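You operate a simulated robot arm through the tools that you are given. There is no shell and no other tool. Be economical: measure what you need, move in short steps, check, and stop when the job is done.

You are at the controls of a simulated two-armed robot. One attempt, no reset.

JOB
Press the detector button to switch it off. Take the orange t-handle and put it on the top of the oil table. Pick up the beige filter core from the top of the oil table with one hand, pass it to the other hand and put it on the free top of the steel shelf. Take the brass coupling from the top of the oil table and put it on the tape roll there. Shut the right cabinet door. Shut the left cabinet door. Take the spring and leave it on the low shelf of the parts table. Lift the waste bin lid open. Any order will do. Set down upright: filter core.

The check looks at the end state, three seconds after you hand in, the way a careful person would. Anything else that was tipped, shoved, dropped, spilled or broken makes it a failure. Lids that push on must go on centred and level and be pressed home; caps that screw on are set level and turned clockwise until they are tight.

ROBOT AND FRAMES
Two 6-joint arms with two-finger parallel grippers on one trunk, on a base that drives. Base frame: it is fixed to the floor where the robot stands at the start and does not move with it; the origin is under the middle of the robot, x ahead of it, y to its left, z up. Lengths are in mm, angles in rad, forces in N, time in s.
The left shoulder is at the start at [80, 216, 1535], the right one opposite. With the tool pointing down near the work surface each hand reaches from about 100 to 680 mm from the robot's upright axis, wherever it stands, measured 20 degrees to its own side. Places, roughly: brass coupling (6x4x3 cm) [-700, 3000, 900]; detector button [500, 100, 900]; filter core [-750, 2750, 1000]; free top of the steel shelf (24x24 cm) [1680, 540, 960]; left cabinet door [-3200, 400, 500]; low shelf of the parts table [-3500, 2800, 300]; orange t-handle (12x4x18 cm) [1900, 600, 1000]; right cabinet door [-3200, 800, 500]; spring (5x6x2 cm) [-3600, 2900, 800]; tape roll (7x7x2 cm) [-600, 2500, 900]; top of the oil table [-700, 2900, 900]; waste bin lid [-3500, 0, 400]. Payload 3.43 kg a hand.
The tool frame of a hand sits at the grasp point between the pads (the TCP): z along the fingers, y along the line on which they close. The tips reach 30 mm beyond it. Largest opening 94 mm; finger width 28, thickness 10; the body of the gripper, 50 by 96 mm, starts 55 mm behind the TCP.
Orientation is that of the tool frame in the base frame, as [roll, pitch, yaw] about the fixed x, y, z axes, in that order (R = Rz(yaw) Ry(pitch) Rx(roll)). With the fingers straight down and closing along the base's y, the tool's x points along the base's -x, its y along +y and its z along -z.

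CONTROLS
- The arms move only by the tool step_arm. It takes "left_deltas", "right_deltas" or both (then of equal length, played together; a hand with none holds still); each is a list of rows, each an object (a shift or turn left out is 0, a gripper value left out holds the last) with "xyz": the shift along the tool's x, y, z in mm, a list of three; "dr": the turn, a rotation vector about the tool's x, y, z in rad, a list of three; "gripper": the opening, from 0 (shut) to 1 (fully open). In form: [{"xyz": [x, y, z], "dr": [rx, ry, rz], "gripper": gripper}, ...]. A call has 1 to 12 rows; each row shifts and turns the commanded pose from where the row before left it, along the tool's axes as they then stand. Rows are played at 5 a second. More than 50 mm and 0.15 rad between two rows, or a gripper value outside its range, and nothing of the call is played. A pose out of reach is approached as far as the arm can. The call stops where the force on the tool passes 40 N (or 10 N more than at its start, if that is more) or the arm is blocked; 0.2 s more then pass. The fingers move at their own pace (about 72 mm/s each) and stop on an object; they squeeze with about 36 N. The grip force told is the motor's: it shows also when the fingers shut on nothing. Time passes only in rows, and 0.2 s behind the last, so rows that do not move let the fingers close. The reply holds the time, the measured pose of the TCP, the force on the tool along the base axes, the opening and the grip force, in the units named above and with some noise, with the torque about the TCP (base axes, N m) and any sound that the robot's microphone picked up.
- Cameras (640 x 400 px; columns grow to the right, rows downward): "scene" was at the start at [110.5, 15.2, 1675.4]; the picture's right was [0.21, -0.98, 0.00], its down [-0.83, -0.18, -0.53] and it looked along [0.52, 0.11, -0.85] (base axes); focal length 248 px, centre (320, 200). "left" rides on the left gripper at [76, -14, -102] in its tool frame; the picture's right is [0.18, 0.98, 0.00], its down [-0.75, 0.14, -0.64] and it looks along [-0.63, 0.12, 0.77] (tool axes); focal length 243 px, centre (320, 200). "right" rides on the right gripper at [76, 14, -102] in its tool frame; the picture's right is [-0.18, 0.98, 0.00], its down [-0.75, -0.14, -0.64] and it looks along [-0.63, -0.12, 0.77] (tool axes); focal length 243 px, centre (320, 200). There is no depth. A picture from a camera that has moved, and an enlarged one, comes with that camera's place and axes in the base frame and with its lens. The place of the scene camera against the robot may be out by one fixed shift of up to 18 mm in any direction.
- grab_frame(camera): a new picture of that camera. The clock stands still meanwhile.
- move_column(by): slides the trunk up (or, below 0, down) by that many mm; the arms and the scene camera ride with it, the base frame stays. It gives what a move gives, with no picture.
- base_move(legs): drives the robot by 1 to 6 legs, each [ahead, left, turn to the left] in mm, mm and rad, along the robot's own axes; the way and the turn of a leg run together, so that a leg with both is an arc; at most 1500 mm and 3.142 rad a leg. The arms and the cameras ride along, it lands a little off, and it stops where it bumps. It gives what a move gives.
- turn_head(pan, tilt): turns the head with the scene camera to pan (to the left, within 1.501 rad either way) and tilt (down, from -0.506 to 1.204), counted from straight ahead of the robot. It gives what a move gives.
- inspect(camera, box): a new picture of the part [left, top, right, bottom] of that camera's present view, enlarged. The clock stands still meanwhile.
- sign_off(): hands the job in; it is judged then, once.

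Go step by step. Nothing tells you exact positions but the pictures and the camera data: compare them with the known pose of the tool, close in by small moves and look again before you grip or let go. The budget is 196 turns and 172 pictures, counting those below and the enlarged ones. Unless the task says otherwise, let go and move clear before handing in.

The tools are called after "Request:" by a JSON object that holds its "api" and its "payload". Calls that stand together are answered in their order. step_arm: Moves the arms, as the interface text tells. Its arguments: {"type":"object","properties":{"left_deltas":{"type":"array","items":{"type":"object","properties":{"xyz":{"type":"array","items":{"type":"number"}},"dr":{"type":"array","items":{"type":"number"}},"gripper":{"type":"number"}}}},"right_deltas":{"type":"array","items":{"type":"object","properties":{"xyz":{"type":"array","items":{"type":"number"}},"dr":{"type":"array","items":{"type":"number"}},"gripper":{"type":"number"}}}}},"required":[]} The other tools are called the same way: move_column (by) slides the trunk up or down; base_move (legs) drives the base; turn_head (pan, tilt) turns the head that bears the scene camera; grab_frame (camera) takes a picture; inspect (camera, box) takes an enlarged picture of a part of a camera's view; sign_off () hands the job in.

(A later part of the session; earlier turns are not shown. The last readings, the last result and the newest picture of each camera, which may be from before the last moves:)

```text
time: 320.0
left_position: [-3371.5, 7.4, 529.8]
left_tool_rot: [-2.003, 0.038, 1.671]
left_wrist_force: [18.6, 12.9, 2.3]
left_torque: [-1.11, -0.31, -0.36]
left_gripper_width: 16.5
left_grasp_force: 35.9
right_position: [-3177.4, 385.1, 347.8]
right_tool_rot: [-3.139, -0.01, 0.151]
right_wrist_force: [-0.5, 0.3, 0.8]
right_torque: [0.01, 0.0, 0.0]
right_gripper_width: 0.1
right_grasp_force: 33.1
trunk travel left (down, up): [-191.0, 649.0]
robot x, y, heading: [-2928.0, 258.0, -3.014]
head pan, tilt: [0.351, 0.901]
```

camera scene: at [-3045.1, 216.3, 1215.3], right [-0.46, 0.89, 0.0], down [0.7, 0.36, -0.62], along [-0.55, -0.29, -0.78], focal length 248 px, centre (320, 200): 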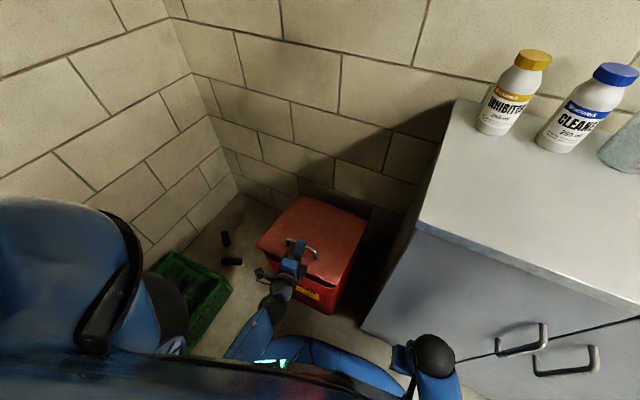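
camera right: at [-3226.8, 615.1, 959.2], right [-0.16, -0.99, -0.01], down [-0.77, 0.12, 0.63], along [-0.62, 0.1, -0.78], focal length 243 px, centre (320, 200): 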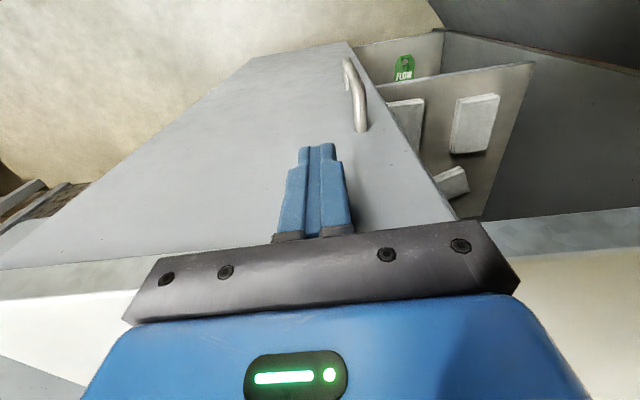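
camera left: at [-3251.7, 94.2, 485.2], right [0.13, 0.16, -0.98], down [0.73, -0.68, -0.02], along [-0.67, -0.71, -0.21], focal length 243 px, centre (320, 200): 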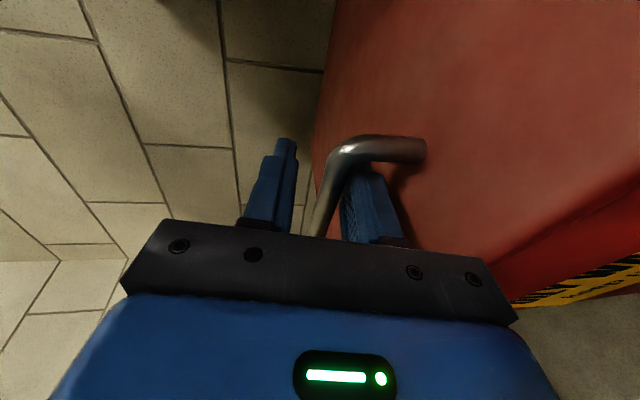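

Lifting well. Continue along the arc.

Request:
{"api": "step_arm", "payload": {"left_deltas": [{"xyz": [0, -20, 3], "dr": [-0.08, 0, 0]}, {"xyz": [0, -20, 3], "dr": [-0.08, 0, 0]}, {"xyz": [0, -20, 3], "dr": [-0.08, 0, 0]}, {}]}}

Request:
{"api": "grab_frame", "payload": {"camera": "scene"}}

```text
time: 321.0
left_position: [-3407.9, 6.0, 577.0]
left_tool_rot: [-2.241, 0.036, 1.671]
left_wrist_force: [18.1, 12.5, 8.0]
left_torque: [-0.93, 0.02, -0.14]
left_gripper_width: 17.7
left_grasp_force: 36.0
right_position: [-3179.0, 384.0, 348.6]
right_tool_rot: [-3.138, -0.01, 0.152]
right_wrist_force: [-0.6, 0.0, 0.5]
right_torque: [0.0, 0.01, -0.03]
right_gripper_width: 0.0
right_grasp_force: 32.5
trunk travel left (down, up): [-191.0, 649.0]
robot x, y, heading: [-2931.3, 258.0, -3.017]
head pan, tilt: [0.351, 0.901]
```

```text
33 pictures are left
camera scene: at [-3012.6, 220.8, 1109.7], right [-0.46, 0.89, 0.0], down [0.7, 0.36, -0.62], along [-0.55, -0.29, -0.78], focal length 248 px, centre (320, 200)
```

scene: 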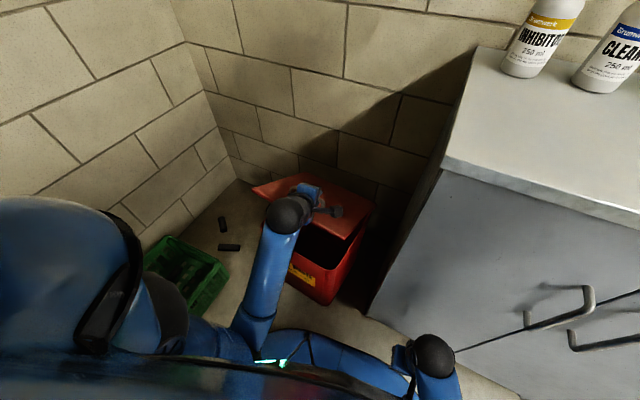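

The lid is opening nicely (~30°). Keep going.

Request:
{"api": "step_arm", "payload": {"left_deltas": [{"xyz": [0, -20, 3], "dr": [-0.08, 0, 0]}, {"xyz": [0, -20, 3], "dr": [-0.08, 0, 0]}, {"xyz": [0, -20, 3], "dr": [-0.08, 0, 0]}, {"xyz": [0, -20, 3], "dr": [-0.08, 0, 0]}, {}]}}

```text
time: 322.2
left_position: [-3472.6, 0.3, 624.0]
left_tool_rot: [-2.563, 0.038, 1.672]
left_wrist_force: [13.8, 15.4, 11.7]
left_torque: [0.33, -0.01, -0.05]
left_gripper_width: 16.2
left_grasp_force: 35.7
right_position: [-3178.3, 385.2, 348.4]
right_tool_rot: [-3.139, -0.008, 0.152]
right_wrist_force: [0.3, 0.7, 0.1]
right_torque: [-0.03, 0.01, -0.01]
right_gripper_width: 0.0
right_grasp_force: 32.7
trunk travel left (down, up): [-191.0, 649.0]
robot x, y, heading: [-2931.2, 253.3, -3.021]
head pan, tilt: [0.351, 0.901]
```

Request:
{"api": "step_arm", "payload": {"left_deltas": [{"xyz": [0, -20, 3], "dr": [-0.08, 0, 0]}, {"xyz": [0, -20, 3], "dr": [-0.08, 0, 0]}, {"xyz": [0, -20, 3], "dr": [-0.08, 0, 0]}, {"xyz": [0, -20, 3], "dr": [-0.08, 0, 0]}, {}]}}

Request:
{"api": "grab_frame", "payload": {"camera": "scene"}}

```text
time: 323.6
left_position: [-3586.0, -6.5, 616.3]
left_tool_rot: [-2.86, 0.032, 1.665]
left_wrist_force: [8.4, 15.0, 19.9]
left_torque: [-0.61, 0.76, 0.63]
left_gripper_width: 16.5
left_grasp_force: 36.2
left hand out of reach, approached as far as the arm can: row 1, 2, 3, 4
right_position: [-3179.1, 387.4, 346.8]
right_tool_rot: [-3.137, -0.008, 0.147]
right_wrist_force: [0.3, 0.0, 0.8]
right_torque: [-0.02, -0.02, 0.03]
right_gripper_width: 0.0
right_grasp_force: 32.6
trunk travel left (down, up): [-191.0, 649.0]
robot x, y, heading: [-2931.8, 257.1, -3.019]
head pan, tilt: [0.351, 0.901]
stopped in row 5 (left hand): the force on the tool passed its limit at 41 N (the readings are from after the stop); the commanded pose is now the measured one
```

```text
32 pictures are left
camera scene: at [-3012.6, 222.6, 1109.4], right [-0.45, 0.89, 0.0], down [0.7, 0.35, -0.62], along [-0.55, -0.28, -0.78], focal length 248 px, centre (320, 200)
```

scene: 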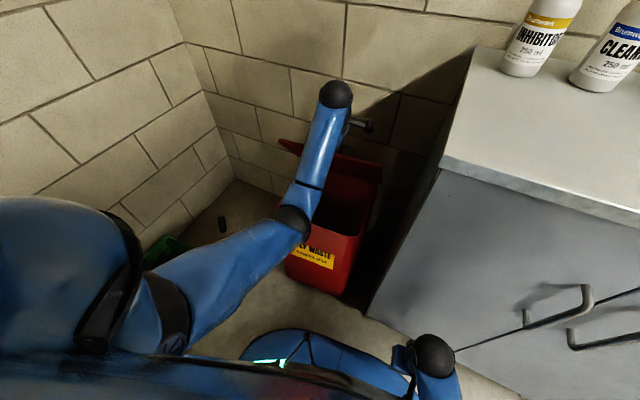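

Request:
{"api": "grab_frame", "payload": {"camera": "left"}}

Request:
{"api": "inspect", "payload": {"camera": "scene", "box": [250, 60, 420, 280]}}

```text
31 pictures are left
camera left: at [-3578.3, 75.5, 716.7], right [0.92, 0.26, -0.28], down [0.38, -0.7, 0.6], along [-0.04, -0.66, -0.75], focal length 243 px, centre (320, 200)
```

left: 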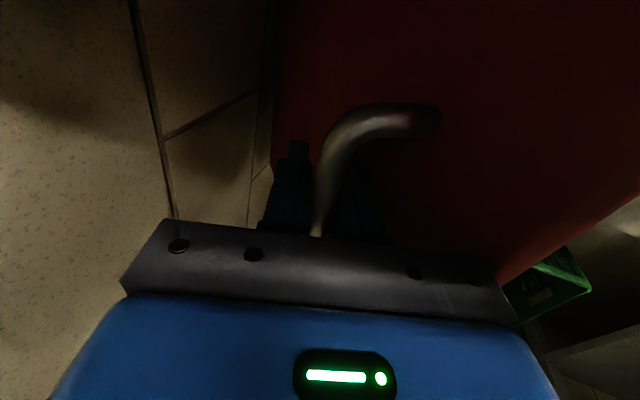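

```text
1.82 times, centred on (335, 170) of scene
camera zoom: at [-3012.6, 222.6, 1109.4], right [-0.45, 0.89, 0.0], down [0.7, 0.35, -0.62], along [-0.55, -0.28, -0.78], focal length 451 px, centre (293, 254)
```

zoom: 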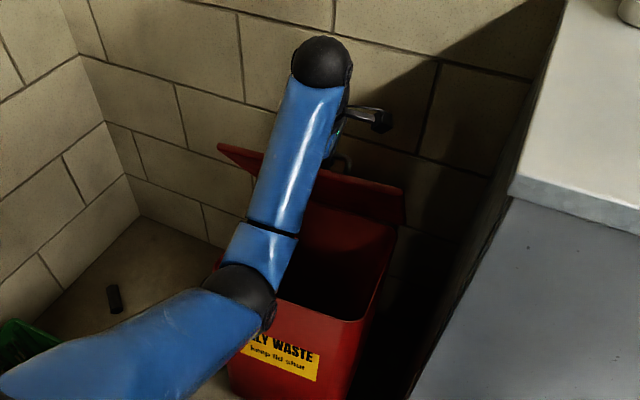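

The lid is near vertical (~79°), with the bar slid toward the palm. I'll loosen the grip slightly, raise the trunk 40 mm to regain reach, then push it past vertical.

Request:
{"api": "step_arm", "payload": {"left_deltas": [{"gripper": 0.27}, {}]}}

Request:
{"api": "move_column", "payload": {"by": 40}}

Request:
{"api": "step_arm", "payload": {"left_deltas": [{"xyz": [0, -19, 5]}, {"xyz": [0, -19, 5], "dr": [-0.05, 0, 0]}, {}]}}

Request:
{"api": "grab_frame", "payload": {"camera": "left"}}

```text
time: 324.2
left_position: [-3584.1, -8.7, 618.0]
left_tool_rot: [-2.86, 0.035, 1.668]
left_wrist_force: [6.5, 23.2, 32.4]
left_torque: [1.57, 2.3, 0.48]
left_gripper_width: 24.5
left_grasp_force: 0.0
right_position: [-3177.0, 386.2, 348.4]
right_tool_rot: [-3.138, -0.007, 0.151]
right_wrist_force: [-0.4, 0.5, -0.3]
right_torque: [0.0, -0.01, 0.01]
right_gripper_width: 0.0
right_grasp_force: 33.1
trunk travel left (down, up): [-191.0, 649.0]
robot x, y, heading: [-2928.4, 255.4, -3.018]
head pan, tilt: [0.351, 0.901]
```

```text
time: 325.0
left_position: [-3585.5, -16.4, 647.6]
left_tool_rot: [-2.875, 0.035, 1.675]
left_wrist_force: [2.6, -8.3, -9.1]
left_torque: [0.36, -0.04, -0.54]
left_gripper_width: 34.7
left_grasp_force: 8.1
right_position: [-3179.5, 383.1, 387.8]
right_tool_rot: [-3.135, -0.012, 0.154]
right_wrist_force: [0.2, -0.6, -0.3]
right_torque: [-0.02, -0.03, 0.07]
right_gripper_width: 0.0
right_grasp_force: 33.1
trunk travel left (down, up): [-231.0, 609.0]
robot x, y, heading: [-2931.4, 253.7, -3.014]
head pan, tilt: [0.351, 0.901]
```

```text
time: 325.8
left_position: [-3625.5, -19.3, 654.1]
left_tool_rot: [-2.917, 0.034, 1.674]
left_wrist_force: [6.3, -10.9, 14.1]
left_torque: [0.2, -1.32, -0.75]
left_gripper_width: 41.2
left_grasp_force: 14.0
right_position: [-3177.3, 384.6, 388.5]
right_tool_rot: [-3.136, -0.008, 0.152]
right_wrist_force: [-0.5, -0.4, -0.8]
right_torque: [-0.01, 0.01, -0.01]
right_gripper_width: 0.0
right_grasp_force: 33.1
trunk travel left (down, up): [-231.0, 609.0]
robot x, y, heading: [-2930.0, 257.5, -3.021]
head pan, tilt: [0.351, 0.901]
```

```text
29 pictures are left
camera left: at [-3623.0, 62.9, 756.5], right [0.93, 0.27, -0.23], down [0.35, -0.7, 0.62], along [0.01, -0.66, -0.75], focal length 243 px, centre (320, 200)
```

left: 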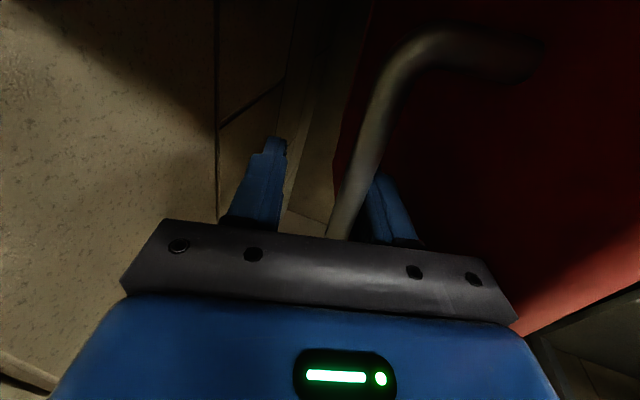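

About 87° now. Push a bit further toward the wall in small steps.

Request:
{"api": "step_arm", "payload": {"left_deltas": [{"xyz": [0, -12, 2]}, {"xyz": [0, -12, 2]}, {"xyz": [0, -10, 2]}, {}]}}

Request:
{"api": "inspect", "payload": {"camera": "scene", "box": [250, 60, 420, 280]}}

```text
time: 326.8
left_position: [-3656.1, -19.8, 656.6]
left_tool_rot: [-2.916, 0.033, 1.672]
left_wrist_force: [10.7, -17.4, 27.3]
left_torque: [0.84, -3.27, -2.21]
left_gripper_width: 51.2
left_grasp_force: 22.6
right_position: [-3177.5, 384.2, 389.5]
right_tool_rot: [-3.135, -0.007, 0.15]
right_wrist_force: [0.6, -0.4, -1.4]
right_torque: [-0.02, 0.01, 0.01]
right_gripper_width: 0.0
right_grasp_force: 33.1
trunk travel left (down, up): [-231.0, 609.0]
robot x, y, heading: [-2927.9, 258.0, -3.018]
head pan, tilt: [0.351, 0.901]
```

```text
1.82 times, centred on (335, 170) of scene
camera zoom: at [-3010.8, 218.6, 1149.8], right [-0.46, 0.89, 0.0], down [0.69, 0.36, -0.62], along [-0.56, -0.28, -0.78], focal length 451 px, centre (293, 254)
```

zoom: 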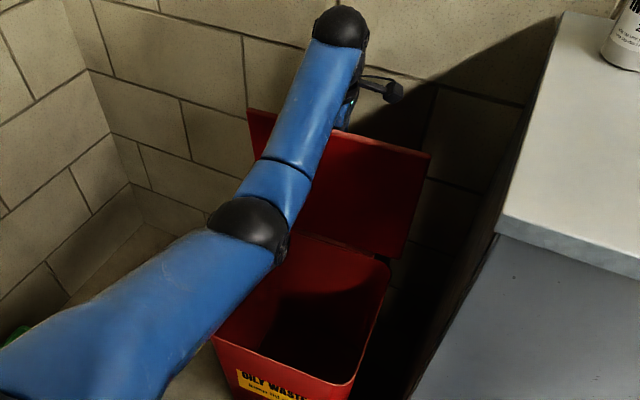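

Request:
{"api": "step_arm", "payload": {"left_deltas": [{"xyz": [0, -10, 2], "gripper": 0.35}, {"xyz": [0, -8, 2]}, {}]}}

Request:
{"api": "grab_frame", "payload": {"camera": "left"}}

```text
time: 327.6
left_position: [-3675.8, -19.5, 651.9]
left_tool_rot: [-2.925, 0.034, 1.668]
left_wrist_force: [11.4, 2.8, -0.7]
left_torque: [-0.76, -1.77, -0.76]
left_gripper_width: 57.3
left_grasp_force: 21.0
right_position: [-3179.1, 385.4, 387.9]
right_tool_rot: [-3.136, -0.01, 0.15]
right_wrist_force: [0.2, 0.0, -0.4]
right_torque: [-0.02, -0.01, -0.01]
right_gripper_width: 0.2
right_grasp_force: 32.9
trunk travel left (down, up): [-231.0, 609.0]
robot x, y, heading: [-2928.7, 253.8, -3.02]
head pan, tilt: [0.351, 0.901]
```

```text
27 pictures are left
camera left: at [-3675.7, 63.4, 753.7], right [0.94, 0.27, -0.22], down [0.35, -0.7, 0.62], along [0.01, -0.66, -0.75], focal length 243 px, centre (320, 200)
```

left: 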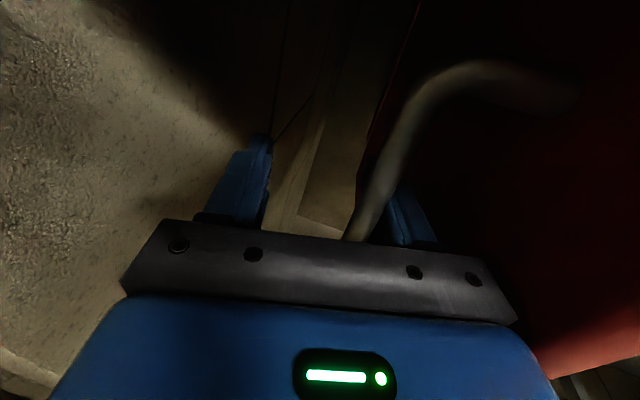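

Now about 93°. A little further for margin.

Request:
{"api": "step_arm", "payload": {"left_deltas": [{"xyz": [0, -12, 2]}, {"xyz": [0, -12, 2]}, {}]}}

Request:
{"api": "inspect", "payload": {"camera": "scene", "box": [250, 60, 420, 280]}}

```text
time: 328.1
left_position: [-3687.9, -19.0, 652.2]
left_tool_rot: [-2.945, 0.032, 1.666]
left_wrist_force: [11.5, 3.4, 8.8]
left_torque: [-0.43, -2.43, -0.49]
left_gripper_width: 57.5
left_grasp_force: 21.9
right_position: [-3177.2, 384.8, 387.9]
right_tool_rot: [-3.138, -0.01, 0.151]
right_wrist_force: [-0.8, 1.0, 0.2]
right_torque: [0.02, 0.01, 0.03]
right_gripper_width: 0.1
right_grasp_force: 32.6
trunk travel left (down, up): [-231.0, 609.0]
robot x, y, heading: [-2931.4, 255.1, -3.02]
head pan, tilt: [0.351, 0.901]
stopped in row 2 (left hand): the force on the tool passed its limit at 48 N (the readings are from after the stop); the commanded pose is now the measured one
```

```text
1.82 times, centred on (335, 170) of scene
camera zoom: at [-3012.9, 220.3, 1149.7], right [-0.46, 0.89, 0.0], down [0.7, 0.36, -0.62], along [-0.55, -0.28, -0.78], focal length 451 px, centre (293, 254)
```

zoom: 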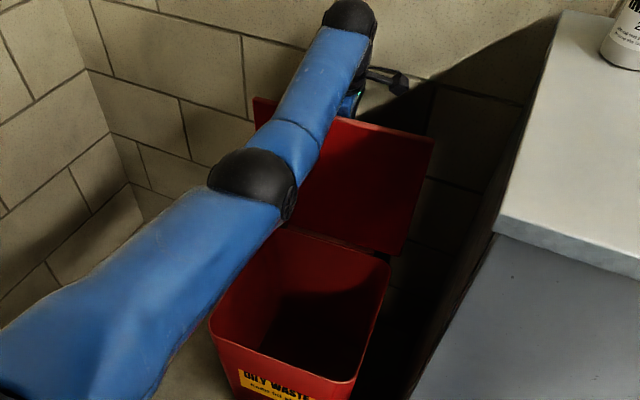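

Lid is past vertical. Relax the fingers to the current width and withdraw straight up with the trunk.

Request:
{"api": "step_arm", "payload": {"left_deltas": [{"gripper": 0.55}, {"xyz": [0, 3, 0]}, {}]}}

Request:
{"api": "move_column", "payload": {"by": 110}}

Request:
{"api": "inspect", "payload": {"camera": "scene", "box": [230, 60, 420, 300]}}

```text
time: 328.9
left_position: [-3687.9, -19.4, 650.7]
left_tool_rot: [-2.939, 0.033, 1.669]
left_wrist_force: [-1.0, 3.3, 9.3]
left_torque: [-0.15, -1.32, 0.02]
left_gripper_width: 58.7
left_grasp_force: 5.9
right_position: [-3177.0, 386.0, 388.1]
right_tool_rot: [-3.135, -0.012, 0.151]
right_wrist_force: [0.2, -0.3, 0.1]
right_torque: [0.01, 0.01, -0.01]
right_gripper_width: 0.0
right_grasp_force: 33.2
trunk travel left (down, up): [-231.0, 609.0]
robot x, y, heading: [-2936.4, 255.2, -3.023]
head pan, tilt: [0.351, 0.901]
```

```text
time: 330.3
left_position: [-3687.2, -20.7, 758.5]
left_tool_rot: [-2.944, 0.035, 1.67]
left_wrist_force: [0.2, 0.0, -0.5]
left_torque: [0.03, -0.02, 0.0]
left_gripper_width: 51.6
left_grasp_force: 0.2
right_position: [-3179.2, 383.9, 496.3]
right_tool_rot: [-3.137, -0.012, 0.152]
right_wrist_force: [-0.1, 0.1, -0.7]
right_torque: [-0.02, 0.03, -0.02]
right_gripper_width: 0.0
right_grasp_force: 33.0
trunk travel left (down, up): [-341.0, 499.0]
robot x, y, heading: [-2929.0, 257.2, -3.02]
head pan, tilt: [0.351, 0.901]
```

```text
1.67 times, centred on (325, 180) of scene
camera zoom: at [-3015.5, 219.6, 1259.2], right [-0.46, 0.89, 0.0], down [0.7, 0.36, -0.62], along [-0.55, -0.28, -0.78], focal length 413 px, centre (312, 233)
```

zoom: 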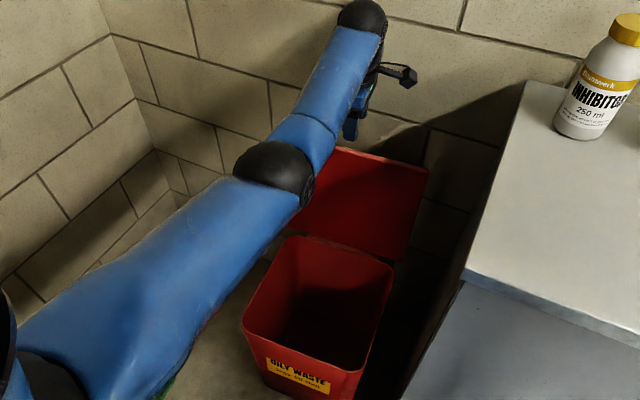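

Lid stays open. Raise more, retract the left hand over the bin, and return to a neutral tool-down pose.

Request:
{"api": "move_column", "payload": {"by": 130}}

Request:
{"api": "step_arm", "payload": {"left_deltas": [{"xyz": [0, 45, 0]}, {"xyz": [0, 45, 0]}, {"xyz": [0, 45, 0]}, {"xyz": [0, 45, 0]}, {"xyz": [0, 45, 0]}, {"xyz": [0, 45, 0]}, {"xyz": [0, 40, 0]}, {}]}}

```text
time: 331.9
left_position: [-3687.7, -19.6, 888.9]
left_tool_rot: [-2.943, 0.035, 1.669]
left_wrist_force: [0.9, -0.1, -0.4]
left_torque: [0.01, 0.01, 0.0]
left_gripper_width: 51.7
left_grasp_force: 0.1
right_position: [-3179.4, 384.5, 627.4]
right_tool_rot: [-3.138, -0.011, 0.152]
right_wrist_force: [0.1, -0.3, 0.1]
right_torque: [0.0, -0.01, 0.0]
right_gripper_width: 0.0
right_grasp_force: 32.4
trunk travel left (down, up): [-471.0, 369.0]
robot x, y, heading: [-2930.5, 256.5, -3.019]
head pan, tilt: [0.351, 0.901]
```

```text
time: 333.7
left_position: [-3433.6, 1.3, 758.1]
left_tool_rot: [-2.938, 0.035, 1.669]
left_wrist_force: [-0.9, -0.1, -0.2]
left_torque: [0.03, -0.01, 0.0]
left_gripper_width: 51.9
left_grasp_force: 0.1
left hand out of reach, approached as far as the arm can: row 3, 4, 5, 6, 7
right_position: [-3178.7, 385.3, 627.8]
right_tool_rot: [-3.136, -0.012, 0.15]
right_wrist_force: [-0.2, 0.6, -0.3]
right_torque: [0.02, 0.01, -0.05]
right_gripper_width: 0.0
right_grasp_force: 33.0
trunk travel left (down, up): [-471.0, 369.0]
robot x, y, heading: [-2931.2, 258.4, -3.02]
head pan, tilt: [0.351, 0.901]
```

Request:
{"api": "step_arm", "payload": {"left_deltas": [{"dr": [0, 0, 0.15]}, {"dr": [0, 0, 0.15]}, {"dr": [0, 0, 0.15]}, {"dr": [0, 0, 0.15]}, {"dr": [0, 0, 0.15]}, {"dr": [0, 0, 0.15]}, {"dr": [0, 0, 0.15]}, {"dr": [0, 0, 0.15]}, {"dr": [0, 0, 0.15]}, {"dr": [0, 0, 0.15]}, {}]}}

Request:
{"api": "step_arm", "payload": {"left_deltas": [{"xyz": [40, 0, 0]}, {"xyz": [40, 0, 0]}, {"xyz": [40, 0, 0]}, {}]}}

Request:
{"api": "grab_frame", "payload": {"camera": "scene"}}

```text
time: 336.1
left_position: [-3433.6, 2.2, 759.8]
left_tool_rot: [3.122, 0.202, 0.164]
left_wrist_force: [-0.2, 0.3, 0.1]
left_torque: [-0.03, 0.0, -0.01]
left_gripper_width: 51.7
left_grasp_force: 0.1
right_position: [-3178.4, 385.1, 628.0]
right_tool_rot: [-3.136, -0.013, 0.152]
right_wrist_force: [0.0, 0.5, -0.2]
right_torque: [0.03, 0.0, 0.01]
right_gripper_width: 0.0
right_grasp_force: 33.3
trunk travel left (down, up): [-471.0, 369.0]
robot x, y, heading: [-2933.2, 253.6, -3.015]
head pan, tilt: [0.351, 0.901]
```

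```text
time: 337.1
left_position: [-3320.2, 20.5, 730.0]
left_tool_rot: [3.123, 0.203, 0.165]
left_wrist_force: [0.4, -0.5, -0.1]
left_torque: [-0.01, -0.01, 0.0]
left_gripper_width: 51.9
left_grasp_force: 0.0
left hand out of reach, approached as far as the arm can: row 1
right_position: [-3179.6, 384.5, 626.4]
right_tool_rot: [-3.137, -0.011, 0.152]
right_wrist_force: [0.2, 0.6, 0.0]
right_torque: [0.01, -0.01, -0.04]
right_gripper_width: 0.1
right_grasp_force: 33.4
trunk travel left (down, up): [-471.0, 369.0]
robot x, y, heading: [-2932.8, 259.9, -3.017]
head pan, tilt: [0.351, 0.901]
```

```text
24 pictures are left
camera scene: at [-3015.7, 219.6, 1389.2], right [-0.46, 0.89, 0.0], down [0.7, 0.36, -0.62], along [-0.55, -0.28, -0.78], focal length 248 px, centre (320, 200)
```

scene: 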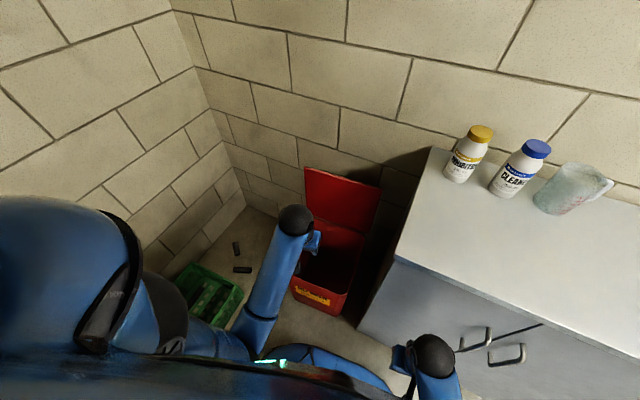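

Bin lid is open and the hand is clear. Raise the trunk and go to the parts table for the spring.

Request:
{"api": "move_column", "payload": {"by": 300}}

Request:
{"api": "base_move", "payload": {"legs": [[0, -240, 0], [-260, 0, 0], [0, -1100, -0.12], [0, -1120, 0]]}}

Request:
{"api": "turn_head", "payload": {"pan": -0.1, "tilt": 0.7}}

Request:
{"api": "grab_frame", "payload": {"camera": "scene"}}

```text
time: 340.1
left_position: [-3318.2, 21.0, 1031.8]
left_tool_rot: [3.124, 0.202, 0.165]
left_wrist_force: [0.0, -0.3, 0.0]
left_torque: [0.0, 0.02, 0.0]
left_gripper_width: 51.7
left_grasp_force: 0.1
right_position: [-3178.7, 384.9, 927.6]
right_tool_rot: [-3.136, -0.011, 0.152]
right_wrist_force: [0.4, -0.2, 0.4]
right_torque: [0.01, -0.02, 0.0]
right_gripper_width: 0.0
right_grasp_force: 32.9
trunk travel left (down, up): [-771.0, 69.0]
robot x, y, heading: [-2933.4, 260.5, -3.02]
head pan, tilt: [0.351, 0.901]
```

```text
time: 354.0
left_position: [-3147.4, 2589.0, 1032.1]
left_tool_rot: [3.124, 0.202, 0.021]
left_wrist_force: [0.2, -0.5, -0.6]
left_torque: [0.01, -0.01, -0.01]
left_gripper_width: 51.6
left_grasp_force: 0.0
right_position: [-2957.3, 2930.0, 928.7]
right_tool_rot: [-3.136, -0.011, 0.009]
right_wrist_force: [0.2, 0.2, -0.4]
right_torque: [0.0, 0.0, 0.0]
right_gripper_width: 0.0
right_grasp_force: 32.6
trunk travel left (down, up): [-771.0, 69.0]
robot x, y, heading: [-2730.2, 2768.3, 3.123]
head pan, tilt: [0.351, 0.901]
```

```text
time: 354.9
left_position: [-3148.4, 2589.7, 1032.1]
left_tool_rot: [3.122, 0.202, 0.021]
left_wrist_force: [-0.2, -0.7, 0.2]
left_torque: [-0.02, -0.01, 0.02]
left_gripper_width: 51.7
left_grasp_force: 0.1
right_position: [-2957.8, 2931.3, 927.2]
right_tool_rot: [-3.137, -0.011, 0.011]
right_wrist_force: [-0.4, 0.2, -0.4]
right_torque: [-0.04, 0.04, 0.02]
right_gripper_width: 0.0
right_grasp_force: 33.1
trunk travel left (down, up): [-771.0, 69.0]
robot x, y, heading: [-2732.2, 2768.6, 3.124]
head pan, tilt: [-0.099, 0.7]
```

```text
23 pictures are left
camera scene: at [-2832.0, 2780.3, 1705.4], right [0.12, 0.99, 0.0], down [0.64, -0.08, -0.76], along [-0.76, 0.09, -0.64], focal length 248 px, centre (320, 200)
```

scene: 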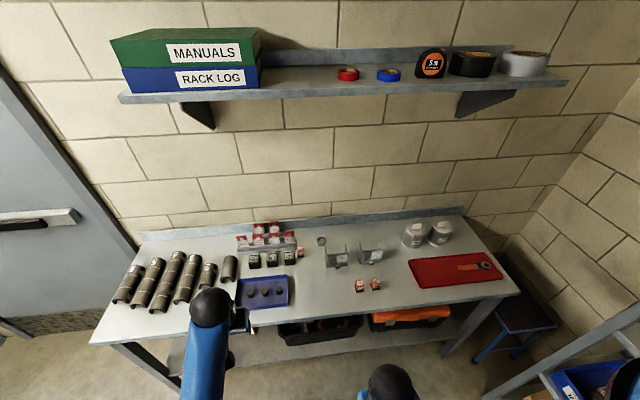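

Spring ≈[-3610,2880]. Raise and open the right hand, and drive close to the table.

Request:
{"api": "step_arm", "payload": {"right_deltas": [{"xyz": [0, 0, -40], "gripper": 1}, {}]}}

Request:
{"api": "base_move", "payload": {"legs": [[170, 0, 0.018]]}}

Request:
{"api": "step_arm", "payload": {"right_deltas": [{"xyz": [-45, 0, 0]}, {"xyz": [-45, 0, 0]}, {"xyz": [-45, 5, 0]}, {"xyz": [-45, 5, 0]}, {"xyz": [-45, 10, 0]}, {"xyz": [-45, 10, 0]}, {"xyz": [-45, 10, 0]}, {"xyz": [-40, 10, 0]}, {}]}}

Request:
{"api": "grab_frame", "payload": {"camera": "right"}}

```text
time: 355.5
left_position: [-3149.2, 2588.6, 1031.7]
left_tool_rot: [3.121, 0.203, 0.022]
left_wrist_force: [0.2, -0.1, 0.8]
left_torque: [-0.05, 0.0, -0.01]
left_gripper_width: 51.8
left_grasp_force: 0.1
right_position: [-2956.8, 2931.0, 966.5]
right_tool_rot: [-3.135, -0.013, 0.007]
right_wrist_force: [-0.1, 0.3, -0.5]
right_torque: [0.01, -0.03, -0.04]
right_gripper_width: 82.0
right_grasp_force: 0.1
trunk travel left (down, up): [-771.0, 69.0]
robot x, y, heading: [-2732.0, 2767.8, 3.121]
head pan, tilt: [-0.099, 0.7]
```

```text
time: 357.0
left_position: [-3309.1, 2585.1, 1032.5]
left_tool_rot: [3.123, 0.204, 0.038]
left_wrist_force: [0.2, -0.5, -0.4]
left_torque: [0.01, 0.03, 0.01]
left_gripper_width: 51.8
left_grasp_force: 0.2
right_position: [-3123.6, 2929.4, 968.0]
right_tool_rot: [-3.137, -0.008, 0.025]
right_wrist_force: [0.2, 0.2, 0.3]
right_torque: [0.01, 0.01, 0.0]
right_gripper_width: 94.0
right_grasp_force: 0.1
trunk travel left (down, up): [-771.0, 69.0]
robot x, y, heading: [-2892.7, 2770.9, 3.134]
head pan, tilt: [-0.099, 0.7]
```

```text
time: 359.0
left_position: [-3310.5, 2583.0, 1031.5]
left_tool_rot: [3.124, 0.202, 0.037]
left_wrist_force: [0.9, 0.7, -0.5]
left_torque: [-0.03, 0.01, -0.01]
left_gripper_width: 51.7
left_grasp_force: 0.0
right_position: [-3478.7, 2871.0, 962.0]
right_tool_rot: [-3.135, -0.011, 0.026]
right_wrist_force: [1.2, -0.1, 0.9]
right_torque: [-0.02, -0.04, 0.01]
right_gripper_width: 94.0
right_grasp_force: 0.1
trunk travel left (down, up): [-771.0, 69.0]
robot x, y, heading: [-2896.9, 2769.7, 3.139]
head pan, tilt: [-0.099, 0.7]
```

```text
22 pictures are left
camera right: at [-3401.9, 2858.2, 1065.5], right [-0.16, -0.99, -0.01], down [-0.76, 0.12, 0.63], along [-0.63, 0.11, -0.77], focal length 243 px, centre (320, 200)
```

right: 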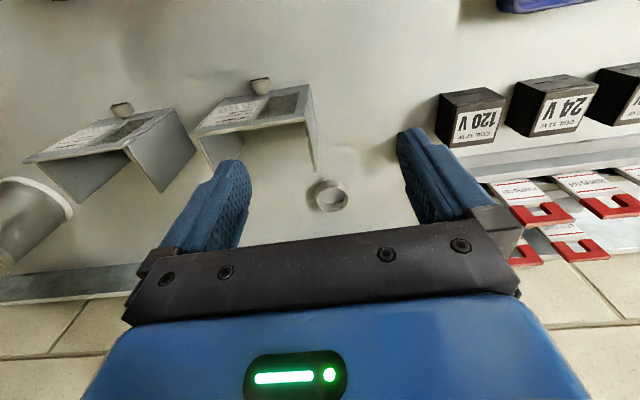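

Spring at ≈[-3612,2884]. Extend further forward over it.

Request:
{"api": "step_arm", "payload": {"right_deltas": [{"xyz": [-45, -5, 0]}, {"xyz": [-45, -5, 0]}, {"xyz": [-43, -6, 0]}, {}]}}

```text
time: 360.0
left_position: [-3310.1, 2585.0, 1032.8]
left_tool_rot: [3.121, 0.202, 0.036]
left_wrist_force: [0.9, -0.6, -0.1]
left_torque: [0.0, 0.03, 0.03]
left_gripper_width: 51.6
left_grasp_force: 0.0
right_position: [-3593.7, 2886.8, 968.3]
right_tool_rot: [-3.137, -0.009, 0.024]
right_wrist_force: [0.6, -0.2, 0.0]
right_torque: [-0.02, 0.04, 0.01]
right_gripper_width: 94.1
right_grasp_force: 0.0
right hand out of reach, approached as far as the arm can: row 3
trunk travel left (down, up): [-771.0, 69.0]
robot x, y, heading: [-2899.6, 2774.8, 3.139]
head pan, tilt: [-0.099, 0.7]
```

Request:
{"api": "step_arm", "payload": {"right_deltas": [{"dr": [0, -0.12, 0]}, {"xyz": [-18, 0, 0]}, {}]}}

Request:
{"api": "grab_frame", "payload": {"camera": "right"}}

```text
time: 360.8
left_position: [-3312.5, 2584.8, 1031.6]
left_tool_rot: [3.121, 0.203, 0.037]
left_wrist_force: [-0.9, 0.4, 0.5]
left_torque: [0.04, -0.01, 0.0]
left_gripper_width: 51.8
left_grasp_force: 0.0
right_position: [-3614.7, 2885.7, 969.5]
right_tool_rot: [-3.137, 0.108, 0.024]
right_wrist_force: [0.3, -1.0, 0.3]
right_torque: [-0.02, 0.01, 0.03]
right_gripper_width: 93.9
right_grasp_force: 0.1
trunk travel left (down, up): [-771.0, 69.0]
robot x, y, heading: [-2896.6, 2770.1, 3.135]
head pan, tilt: [-0.099, 0.7]
```

```text
21 pictures are left
camera right: at [-3526.5, 2872.8, 1062.4], right [-0.16, -0.99, 0.01], down [-0.68, 0.12, 0.72], along [-0.71, 0.1, -0.69], focal length 243 px, centre (320, 200)
```

right: 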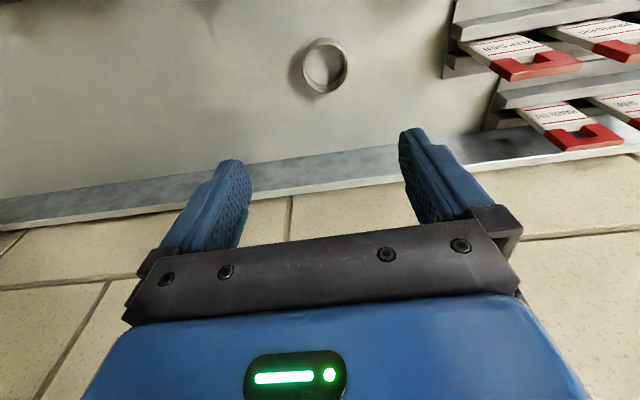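

Shift slightly to [-3606,2876] and lower with the trunk.

Request:
{"api": "step_arm", "payload": {"right_deltas": [{"xyz": [8, 10, 0]}, {}]}}

Request:
{"api": "move_column", "payload": {"by": -120}}

Request:
{"api": "grab_frame", "payload": {"camera": "right"}}

```text
time: 361.4
left_position: [-3311.2, 2583.0, 1031.7]
left_tool_rot: [3.123, 0.201, 0.036]
left_wrist_force: [-0.4, 0.2, -0.1]
left_torque: [0.01, 0.01, 0.01]
left_gripper_width: 51.9
left_grasp_force: 0.1
right_position: [-3606.3, 2875.9, 969.0]
right_tool_rot: [-3.137, 0.108, 0.023]
right_wrist_force: [0.7, -0.2, -0.1]
right_torque: [0.01, -0.01, -0.01]
right_gripper_width: 93.8
right_grasp_force: 0.0
trunk travel left (down, up): [-771.0, 69.0]
robot x, y, heading: [-2897.2, 2767.4, 3.14]
head pan, tilt: [-0.099, 0.7]
```

```text
time: 362.9
left_position: [-3310.9, 2585.1, 910.5]
left_tool_rot: [3.123, 0.202, 0.037]
left_wrist_force: [0.0, -0.1, -0.1]
left_torque: [-0.02, 0.01, -0.01]
left_gripper_width: 51.9
left_grasp_force: 0.0
right_position: [-3605.3, 2875.7, 850.2]
right_tool_rot: [-3.135, 0.108, 0.026]
right_wrist_force: [-0.3, -0.4, 0.8]
right_torque: [0.0, -0.01, -0.02]
right_gripper_width: 94.1
right_grasp_force: 0.0
trunk travel left (down, up): [-651.0, 189.0]
robot x, y, heading: [-2898.1, 2773.0, 3.136]
head pan, tilt: [-0.099, 0.7]
```

```text
20 pictures are left
camera right: at [-3517.1, 2863.5, 942.4], right [-0.16, -0.99, 0.01], down [-0.68, 0.12, 0.72], along [-0.71, 0.1, -0.69], focal length 243 px, centre (320, 200)
```

right: 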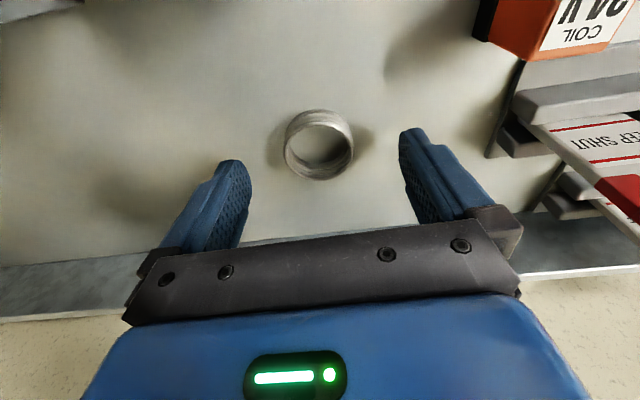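

Well aligned. Lower to z≈828 and close.

Request:
{"api": "move_column", "payload": {"by": -22}}

Request:
{"api": "step_arm", "payload": {"right_deltas": [{"gripper": 0.6}, {"gripper": 0.3}, {"gripper": 0}, {}, {}]}}

Request:
{"api": "grab_frame", "payload": {"camera": "right"}}

```text
time: 363.5
left_position: [-3309.5, 2584.4, 890.9]
left_tool_rot: [3.123, 0.205, 0.037]
left_wrist_force: [-0.4, 0.0, 0.7]
left_torque: [-0.01, 0.0, 0.02]
left_gripper_width: 51.6
left_grasp_force: 0.1
right_position: [-3604.1, 2876.1, 832.5]
right_tool_rot: [-3.137, 0.113, 0.026]
right_wrist_force: [8.0, 1.5, 23.5]
right_torque: [-1.05, -0.53, 0.05]
right_gripper_width: 93.1
right_grasp_force: 0.1
trunk travel left (down, up): [-629.0, 211.0]
robot x, y, heading: [-2901.8, 2769.6, 3.14]
head pan, tilt: [-0.099, 0.7]
```

```text
time: 364.7
left_position: [-3309.2, 2584.4, 890.9]
left_tool_rot: [3.123, 0.204, 0.039]
left_wrist_force: [0.3, -0.3, 1.0]
left_torque: [-0.02, 0.01, 0.01]
left_gripper_width: 51.8
left_grasp_force: 0.1
right_position: [-3604.9, 2877.0, 831.4]
right_tool_rot: [-3.136, 0.115, 0.022]
right_wrist_force: [0.0, -3.4, 29.5]
right_torque: [-0.84, -0.28, -0.14]
right_gripper_width: 42.9
right_grasp_force: 35.8
trunk travel left (down, up): [-629.0, 211.0]
robot x, y, heading: [-2899.2, 2767.2, 3.132]
head pan, tilt: [-0.099, 0.7]
```

```text
19 pictures are left
camera right: at [-3515.2, 2863.9, 923.9], right [-0.16, -0.99, 0.01], down [-0.68, 0.12, 0.73], along [-0.72, 0.11, -0.69], focal length 243 px, centre (320, 200)
```

right: 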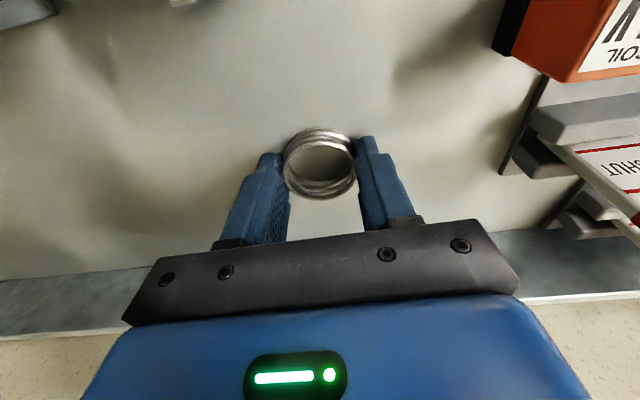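

Spring gripped (43 mm). Lift with the trunk and check.

Request:
{"api": "move_column", "payload": {"by": 140}}

Request:
{"api": "grab_frame", "payload": {"camera": "right"}}

```text
time: 366.4
left_position: [-3311.4, 2585.8, 1028.9]
left_tool_rot: [3.124, 0.202, 0.036]
left_wrist_force: [-0.3, 0.6, -0.4]
left_torque: [0.01, 0.0, -0.05]
left_gripper_width: 51.8
left_grasp_force: 0.0
right_position: [-3605.3, 2877.9, 967.1]
right_tool_rot: [-3.137, 0.109, 0.025]
right_wrist_force: [-0.4, -0.5, -0.3]
right_torque: [0.0, -0.01, -0.01]
right_gripper_width: 42.9
right_grasp_force: 36.3
trunk travel left (down, up): [-769.0, 71.0]
robot x, y, heading: [-2896.1, 2774.1, 3.134]
head pan, tilt: [-0.099, 0.7]
```

```text
18 pictures are left
camera right: at [-3517.5, 2863.5, 1059.9], right [-0.16, -0.99, 0.01], down [-0.68, 0.12, 0.72], along [-0.71, 0.1, -0.69], focal length 243 px, centre (320, 200)
```

right: 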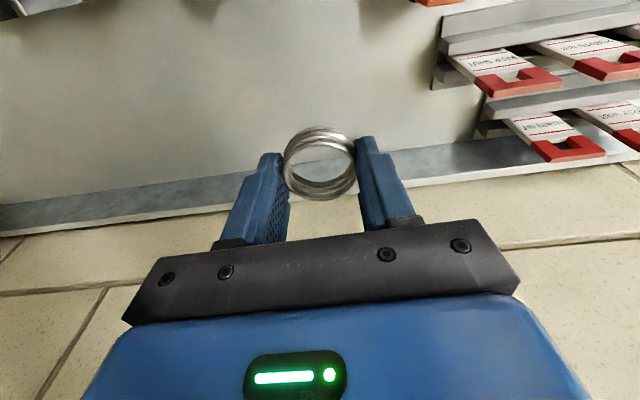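

Spring is held. Back away from the table and lower the trunk to look at the low shelf.

Request:
{"api": "base_move", "payload": {"legs": [[-430, 0, 0]]}}

Request:
{"api": "move_column", "payload": {"by": -560}}

Request:
{"api": "turn_head", "payload": {"pan": -0.1, "tilt": 0.6}}

Request:
{"api": "grab_frame", "payload": {"camera": "scene"}}

```text
time: 369.0
left_position: [-2885.4, 2585.0, 1028.5]
left_tool_rot: [3.122, 0.199, 0.038]
left_wrist_force: [-0.6, 0.0, -0.1]
left_torque: [-0.01, 0.0, 0.0]
left_gripper_width: 51.8
left_grasp_force: 0.0
right_position: [-3178.6, 2874.6, 965.1]
right_tool_rot: [-3.136, 0.106, 0.027]
right_wrist_force: [-0.1, 0.1, 0.5]
right_torque: [0.0, -0.03, 0.01]
right_gripper_width: 43.1
right_grasp_force: 35.9
trunk travel left (down, up): [-769.0, 71.0]
robot x, y, heading: [-2469.8, 2765.0, 3.14]
head pan, tilt: [-0.099, 0.7]
```

```text
refused: -560 is not a number from -400 to 400
```

```text
time: 369.7
left_position: [-2886.0, 2583.0, 1029.4]
left_tool_rot: [3.123, 0.199, 0.039]
left_wrist_force: [0.1, -0.1, 0.1]
left_torque: [0.01, 0.0, 0.0]
left_gripper_width: 51.5
left_grasp_force: 0.0
right_position: [-3178.1, 2874.0, 965.4]
right_tool_rot: [-3.137, 0.109, 0.026]
right_wrist_force: [0.1, 1.0, 0.3]
right_torque: [0.03, -0.01, 0.04]
right_gripper_width: 42.7
right_grasp_force: 36.0
trunk travel left (down, up): [-769.0, 71.0]
robot x, y, heading: [-2467.9, 2767.1, 3.136]
head pan, tilt: [-0.099, 0.6]
```

```text
17 pictures are left
camera scene: at [-2575.3, 2778.9, 1711.9], right [0.1, 0.99, 0.0], down [0.56, -0.06, -0.82], along [-0.82, 0.08, -0.57], focal length 248 px, centre (320, 200)
```

scene: 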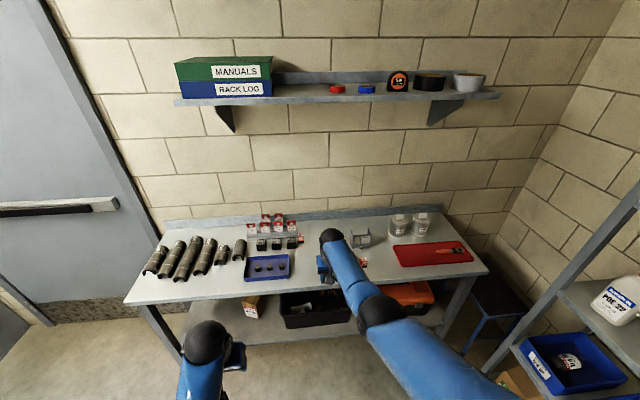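

Retract the hand a bit more for clearance, then lower in two moves.

Request:
{"api": "step_arm", "payload": {"right_deltas": [{"xyz": [45, 0, 0]}, {"xyz": [45, 0, 0]}, {"xyz": [30, 0, 0], "dr": [0, 0.1, 0]}]}}

Request:
{"api": "move_column", "payload": {"by": -400}}

Request:
{"api": "move_column", "payload": {"by": -140}}

Request:
{"api": "grab_frame", "payload": {"camera": "scene"}}

```text
time: 370.5
left_position: [-2884.5, 2583.1, 1028.2]
left_tool_rot: [3.122, 0.201, 0.039]
left_wrist_force: [0.1, 0.7, 0.2]
left_torque: [-0.01, 0.03, -0.01]
left_gripper_width: 51.6
left_grasp_force: 0.1
right_position: [-3055.6, 2877.5, 953.8]
right_tool_rot: [-3.136, 0.007, 0.026]
right_wrist_force: [0.6, 0.0, -0.9]
right_torque: [-0.02, 0.0, -0.02]
right_gripper_width: 42.9
right_grasp_force: 36.0
trunk travel left (down, up): [-769.0, 71.0]
robot x, y, heading: [-2466.1, 2770.4, 3.135]
head pan, tilt: [-0.099, 0.6]
```

```text
time: 374.3
left_position: [-2883.8, 2582.8, 629.1]
left_tool_rot: [3.123, 0.203, 0.038]
left_wrist_force: [-0.2, 0.4, 0.3]
left_torque: [0.01, 0.0, 0.02]
left_gripper_width: 51.9
left_grasp_force: 0.1
right_position: [-3057.4, 2877.2, 554.0]
right_tool_rot: [-3.135, 0.009, 0.025]
right_wrist_force: [-0.6, 0.0, 0.3]
right_torque: [0.01, 0.0, 0.02]
right_gripper_width: 43.1
right_grasp_force: 35.9
trunk travel left (down, up): [-369.0, 471.0]
robot x, y, heading: [-2471.1, 2767.1, 3.136]
head pan, tilt: [-0.099, 0.6]
```

```text
time: 376.0
left_position: [-2883.1, 2582.8, 489.8]
left_tool_rot: [3.122, 0.203, 0.038]
left_wrist_force: [0.0, -0.3, -0.8]
left_torque: [-0.01, 0.0, 0.0]
left_gripper_width: 51.6
left_grasp_force: 0.1
right_position: [-3056.7, 2877.8, 414.1]
right_tool_rot: [-3.136, 0.009, 0.024]
right_wrist_force: [0.2, 0.5, -0.1]
right_torque: [0.02, -0.04, 0.01]
right_gripper_width: 42.9
right_grasp_force: 36.1
trunk travel left (down, up): [-229.0, 611.0]
robot x, y, heading: [-2469.3, 2764.8, 3.137]
head pan, tilt: [-0.099, 0.6]
```

```text
16 pictures are left
camera scene: at [-2573.8, 2779.0, 1172.1], right [0.1, 0.99, 0.0], down [0.56, -0.06, -0.83], along [-0.82, 0.08, -0.56], focal length 248 px, centre (320, 200)
```

scene: 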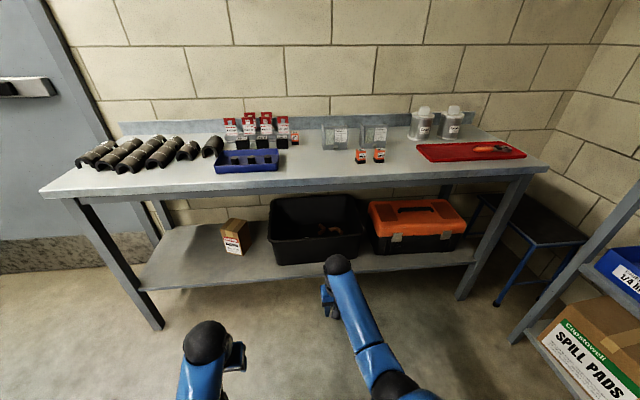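

Low shelf top is at z≈328; a free spot lies at about [-3300,2600] left of the black bin. Drive sideways and forward to bring the spring over it.

Request:
{"api": "base_move", "payload": {"legs": [[0, 278, 0], [238, 0, 0]]}}

Request:
{"api": "grab_frame", "payload": {"camera": "scene"}}

Request:
{"api": "grab_frame", "payload": {"camera": "right"}}

```text
time: 379.3
left_position: [-3117.2, 2302.3, 488.9]
left_tool_rot: [3.122, 0.199, 0.045]
left_wrist_force: [-0.3, -0.5, 0.4]
left_torque: [-0.03, -0.02, -0.03]
left_gripper_width: 51.9
left_grasp_force: 0.1
right_position: [-3291.5, 2595.4, 412.6]
right_tool_rot: [-3.136, 0.008, 0.031]
right_wrist_force: [-0.5, -0.1, 1.1]
right_torque: [-0.01, -0.02, 0.0]
right_gripper_width: 43.1
right_grasp_force: 35.6
trunk travel left (down, up): [-229.0, 611.0]
robot x, y, heading: [-2703.5, 2488.9, -3.138]
head pan, tilt: [-0.099, 0.6]
```

```text
15 pictures are left
camera scene: at [-2808.9, 2500.2, 1171.9], right [0.1, 1.0, 0.0], down [0.56, -0.05, -0.82], along [-0.82, 0.08, -0.57], focal length 248 px, centre (320, 200)
```

scene: 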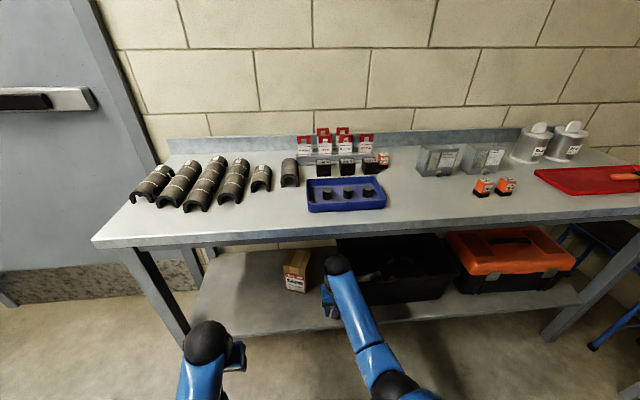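

```text
14 pictures are left
camera right: at [-3212.9, 2582.4, 514.2], right [-0.15, -0.99, 0.0], down [-0.75, 0.11, 0.65], along [-0.64, 0.1, -0.76], focal length 243 px, centre (320, 200)
```

right: 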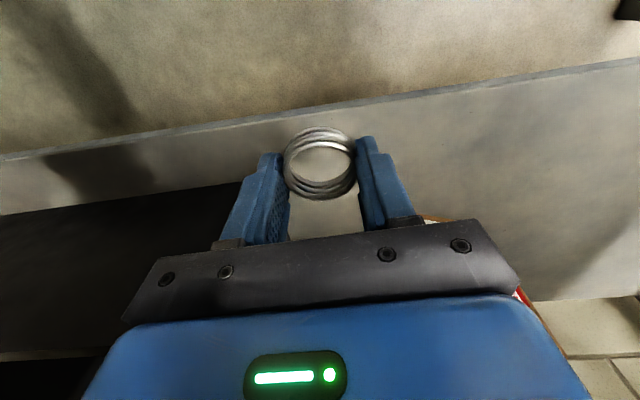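

The shelf's front edge is at x≈-3280, so I must go deeper: target [-3345,2595] (box at x<-3400, bin at y>2679). Extend, then lower with the trunk.

Request:
{"api": "step_arm", "payload": {"right_deltas": [{"xyz": [-28, 0, 0]}, {"xyz": [-26, 0, 0]}, {}]}}

Request:
{"api": "move_column", "payload": {"by": -35}}

Request:
{"api": "grab_frame", "payload": {"camera": "right"}}

```text
time: 380.1
left_position: [-3116.7, 2302.7, 489.0]
left_tool_rot: [3.124, 0.202, 0.045]
left_wrist_force: [-0.2, 0.9, 0.7]
left_torque: [-0.01, 0.0, 0.0]
left_gripper_width: 51.5
left_grasp_force: 0.0
right_position: [-3346.6, 2594.0, 413.2]
right_tool_rot: [-3.136, 0.008, 0.031]
right_wrist_force: [-0.5, 0.3, 0.6]
right_torque: [0.01, 0.02, -0.03]
right_gripper_width: 42.9
right_grasp_force: 35.9
trunk travel left (down, up): [-229.0, 611.0]
robot x, y, heading: [-2703.5, 2491.4, -3.138]
head pan, tilt: [-0.099, 0.6]
```

```text
time: 380.9
left_position: [-3115.5, 2302.7, 455.1]
left_tool_rot: [3.124, 0.202, 0.047]
left_wrist_force: [0.2, 0.3, -0.2]
left_torque: [0.02, -0.04, 0.0]
left_gripper_width: 51.7
left_grasp_force: 0.0
right_position: [-3345.0, 2594.5, 379.0]
right_tool_rot: [-3.137, 0.008, 0.032]
right_wrist_force: [0.1, -0.3, -0.4]
right_torque: [0.01, 0.03, -0.01]
right_gripper_width: 43.0
right_grasp_force: 36.9
trunk travel left (down, up): [-194.0, 646.0]
robot x, y, heading: [-2705.1, 2492.7, -3.13]
head pan, tilt: [-0.099, 0.6]
```

```text
13 pictures are left
camera right: at [-3266.4, 2580.8, 480.0], right [-0.15, -0.99, 0.0], down [-0.75, 0.11, 0.65], along [-0.64, 0.1, -0.76], focal length 243 px, centre (320, 200)
```

right: 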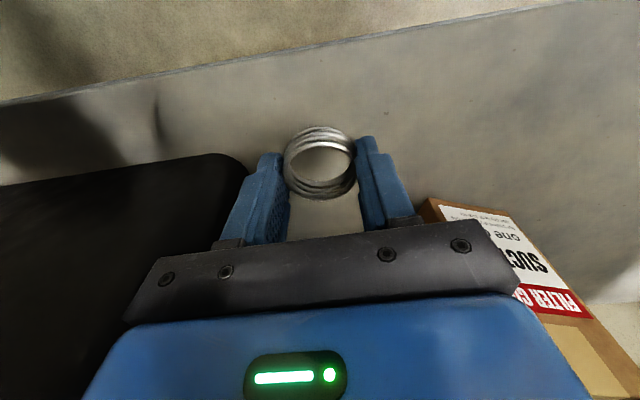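

Shift 12 mm away from the bin and lower to the shelf.

Request:
{"api": "step_arm", "payload": {"right_deltas": [{"xyz": [0, 12, 0]}, {}]}}

Request:
{"api": "move_column", "payload": {"by": -17}}

Request:
{"api": "step_arm", "payload": {"right_deltas": [{"xyz": [0, 0, 3]}, {"xyz": [0, 0, 3]}, {"xyz": [0, 0, 2]}, {"xyz": [0, 0, 2]}, {"xyz": [0, 0, 2]}, {"xyz": [0, 0, 2]}]}}

```text
time: 381.5
left_position: [-3116.4, 2302.0, 454.8]
left_tool_rot: [3.121, 0.202, 0.045]
left_wrist_force: [-0.2, -0.4, 0.5]
left_torque: [0.01, -0.02, 0.01]
left_gripper_width: 52.1
left_grasp_force: 0.1
right_position: [-3344.7, 2581.2, 379.3]
right_tool_rot: [-3.135, 0.009, 0.031]
right_wrist_force: [-0.5, 0.8, 0.1]
right_torque: [0.0, 0.04, -0.02]
right_gripper_width: 42.8
right_grasp_force: 35.9
trunk travel left (down, up): [-194.0, 646.0]
robot x, y, heading: [-2702.8, 2491.4, -3.134]
head pan, tilt: [-0.099, 0.6]
```

```text
time: 382.1
left_position: [-3115.3, 2302.2, 436.9]
left_tool_rot: [3.122, 0.202, 0.046]
left_wrist_force: [0.1, 0.0, 0.2]
left_torque: [0.0, -0.04, -0.03]
left_gripper_width: 51.9
left_grasp_force: 0.1
right_position: [-3345.1, 2581.4, 361.5]
right_tool_rot: [-3.137, 0.009, 0.03]
right_wrist_force: [0.1, -0.2, 0.3]
right_torque: [0.0, 0.01, -0.01]
right_gripper_width: 42.7
right_grasp_force: 36.0
trunk travel left (down, up): [-177.0, 663.0]
robot x, y, heading: [-2704.7, 2493.7, -3.138]
head pan, tilt: [-0.099, 0.6]
```

```text
time: 383.5
left_position: [-3116.6, 2302.1, 437.8]
left_tool_rot: [3.123, 0.2, 0.046]
left_wrist_force: [0.0, -0.6, 0.5]
left_torque: [0.02, 0.04, 0.01]
left_gripper_width: 51.6
left_grasp_force: 0.1
right_position: [-3345.5, 2580.4, 348.7]
right_tool_rot: [-3.137, 0.01, 0.03]
right_wrist_force: [0.3, -0.6, -0.2]
right_torque: [-0.01, 0.0, 0.0]
right_gripper_width: 43.2
right_grasp_force: 36.3
trunk travel left (down, up): [-177.0, 663.0]
robot x, y, heading: [-2701.0, 2491.5, -3.135]
head pan, tilt: [-0.099, 0.6]
```

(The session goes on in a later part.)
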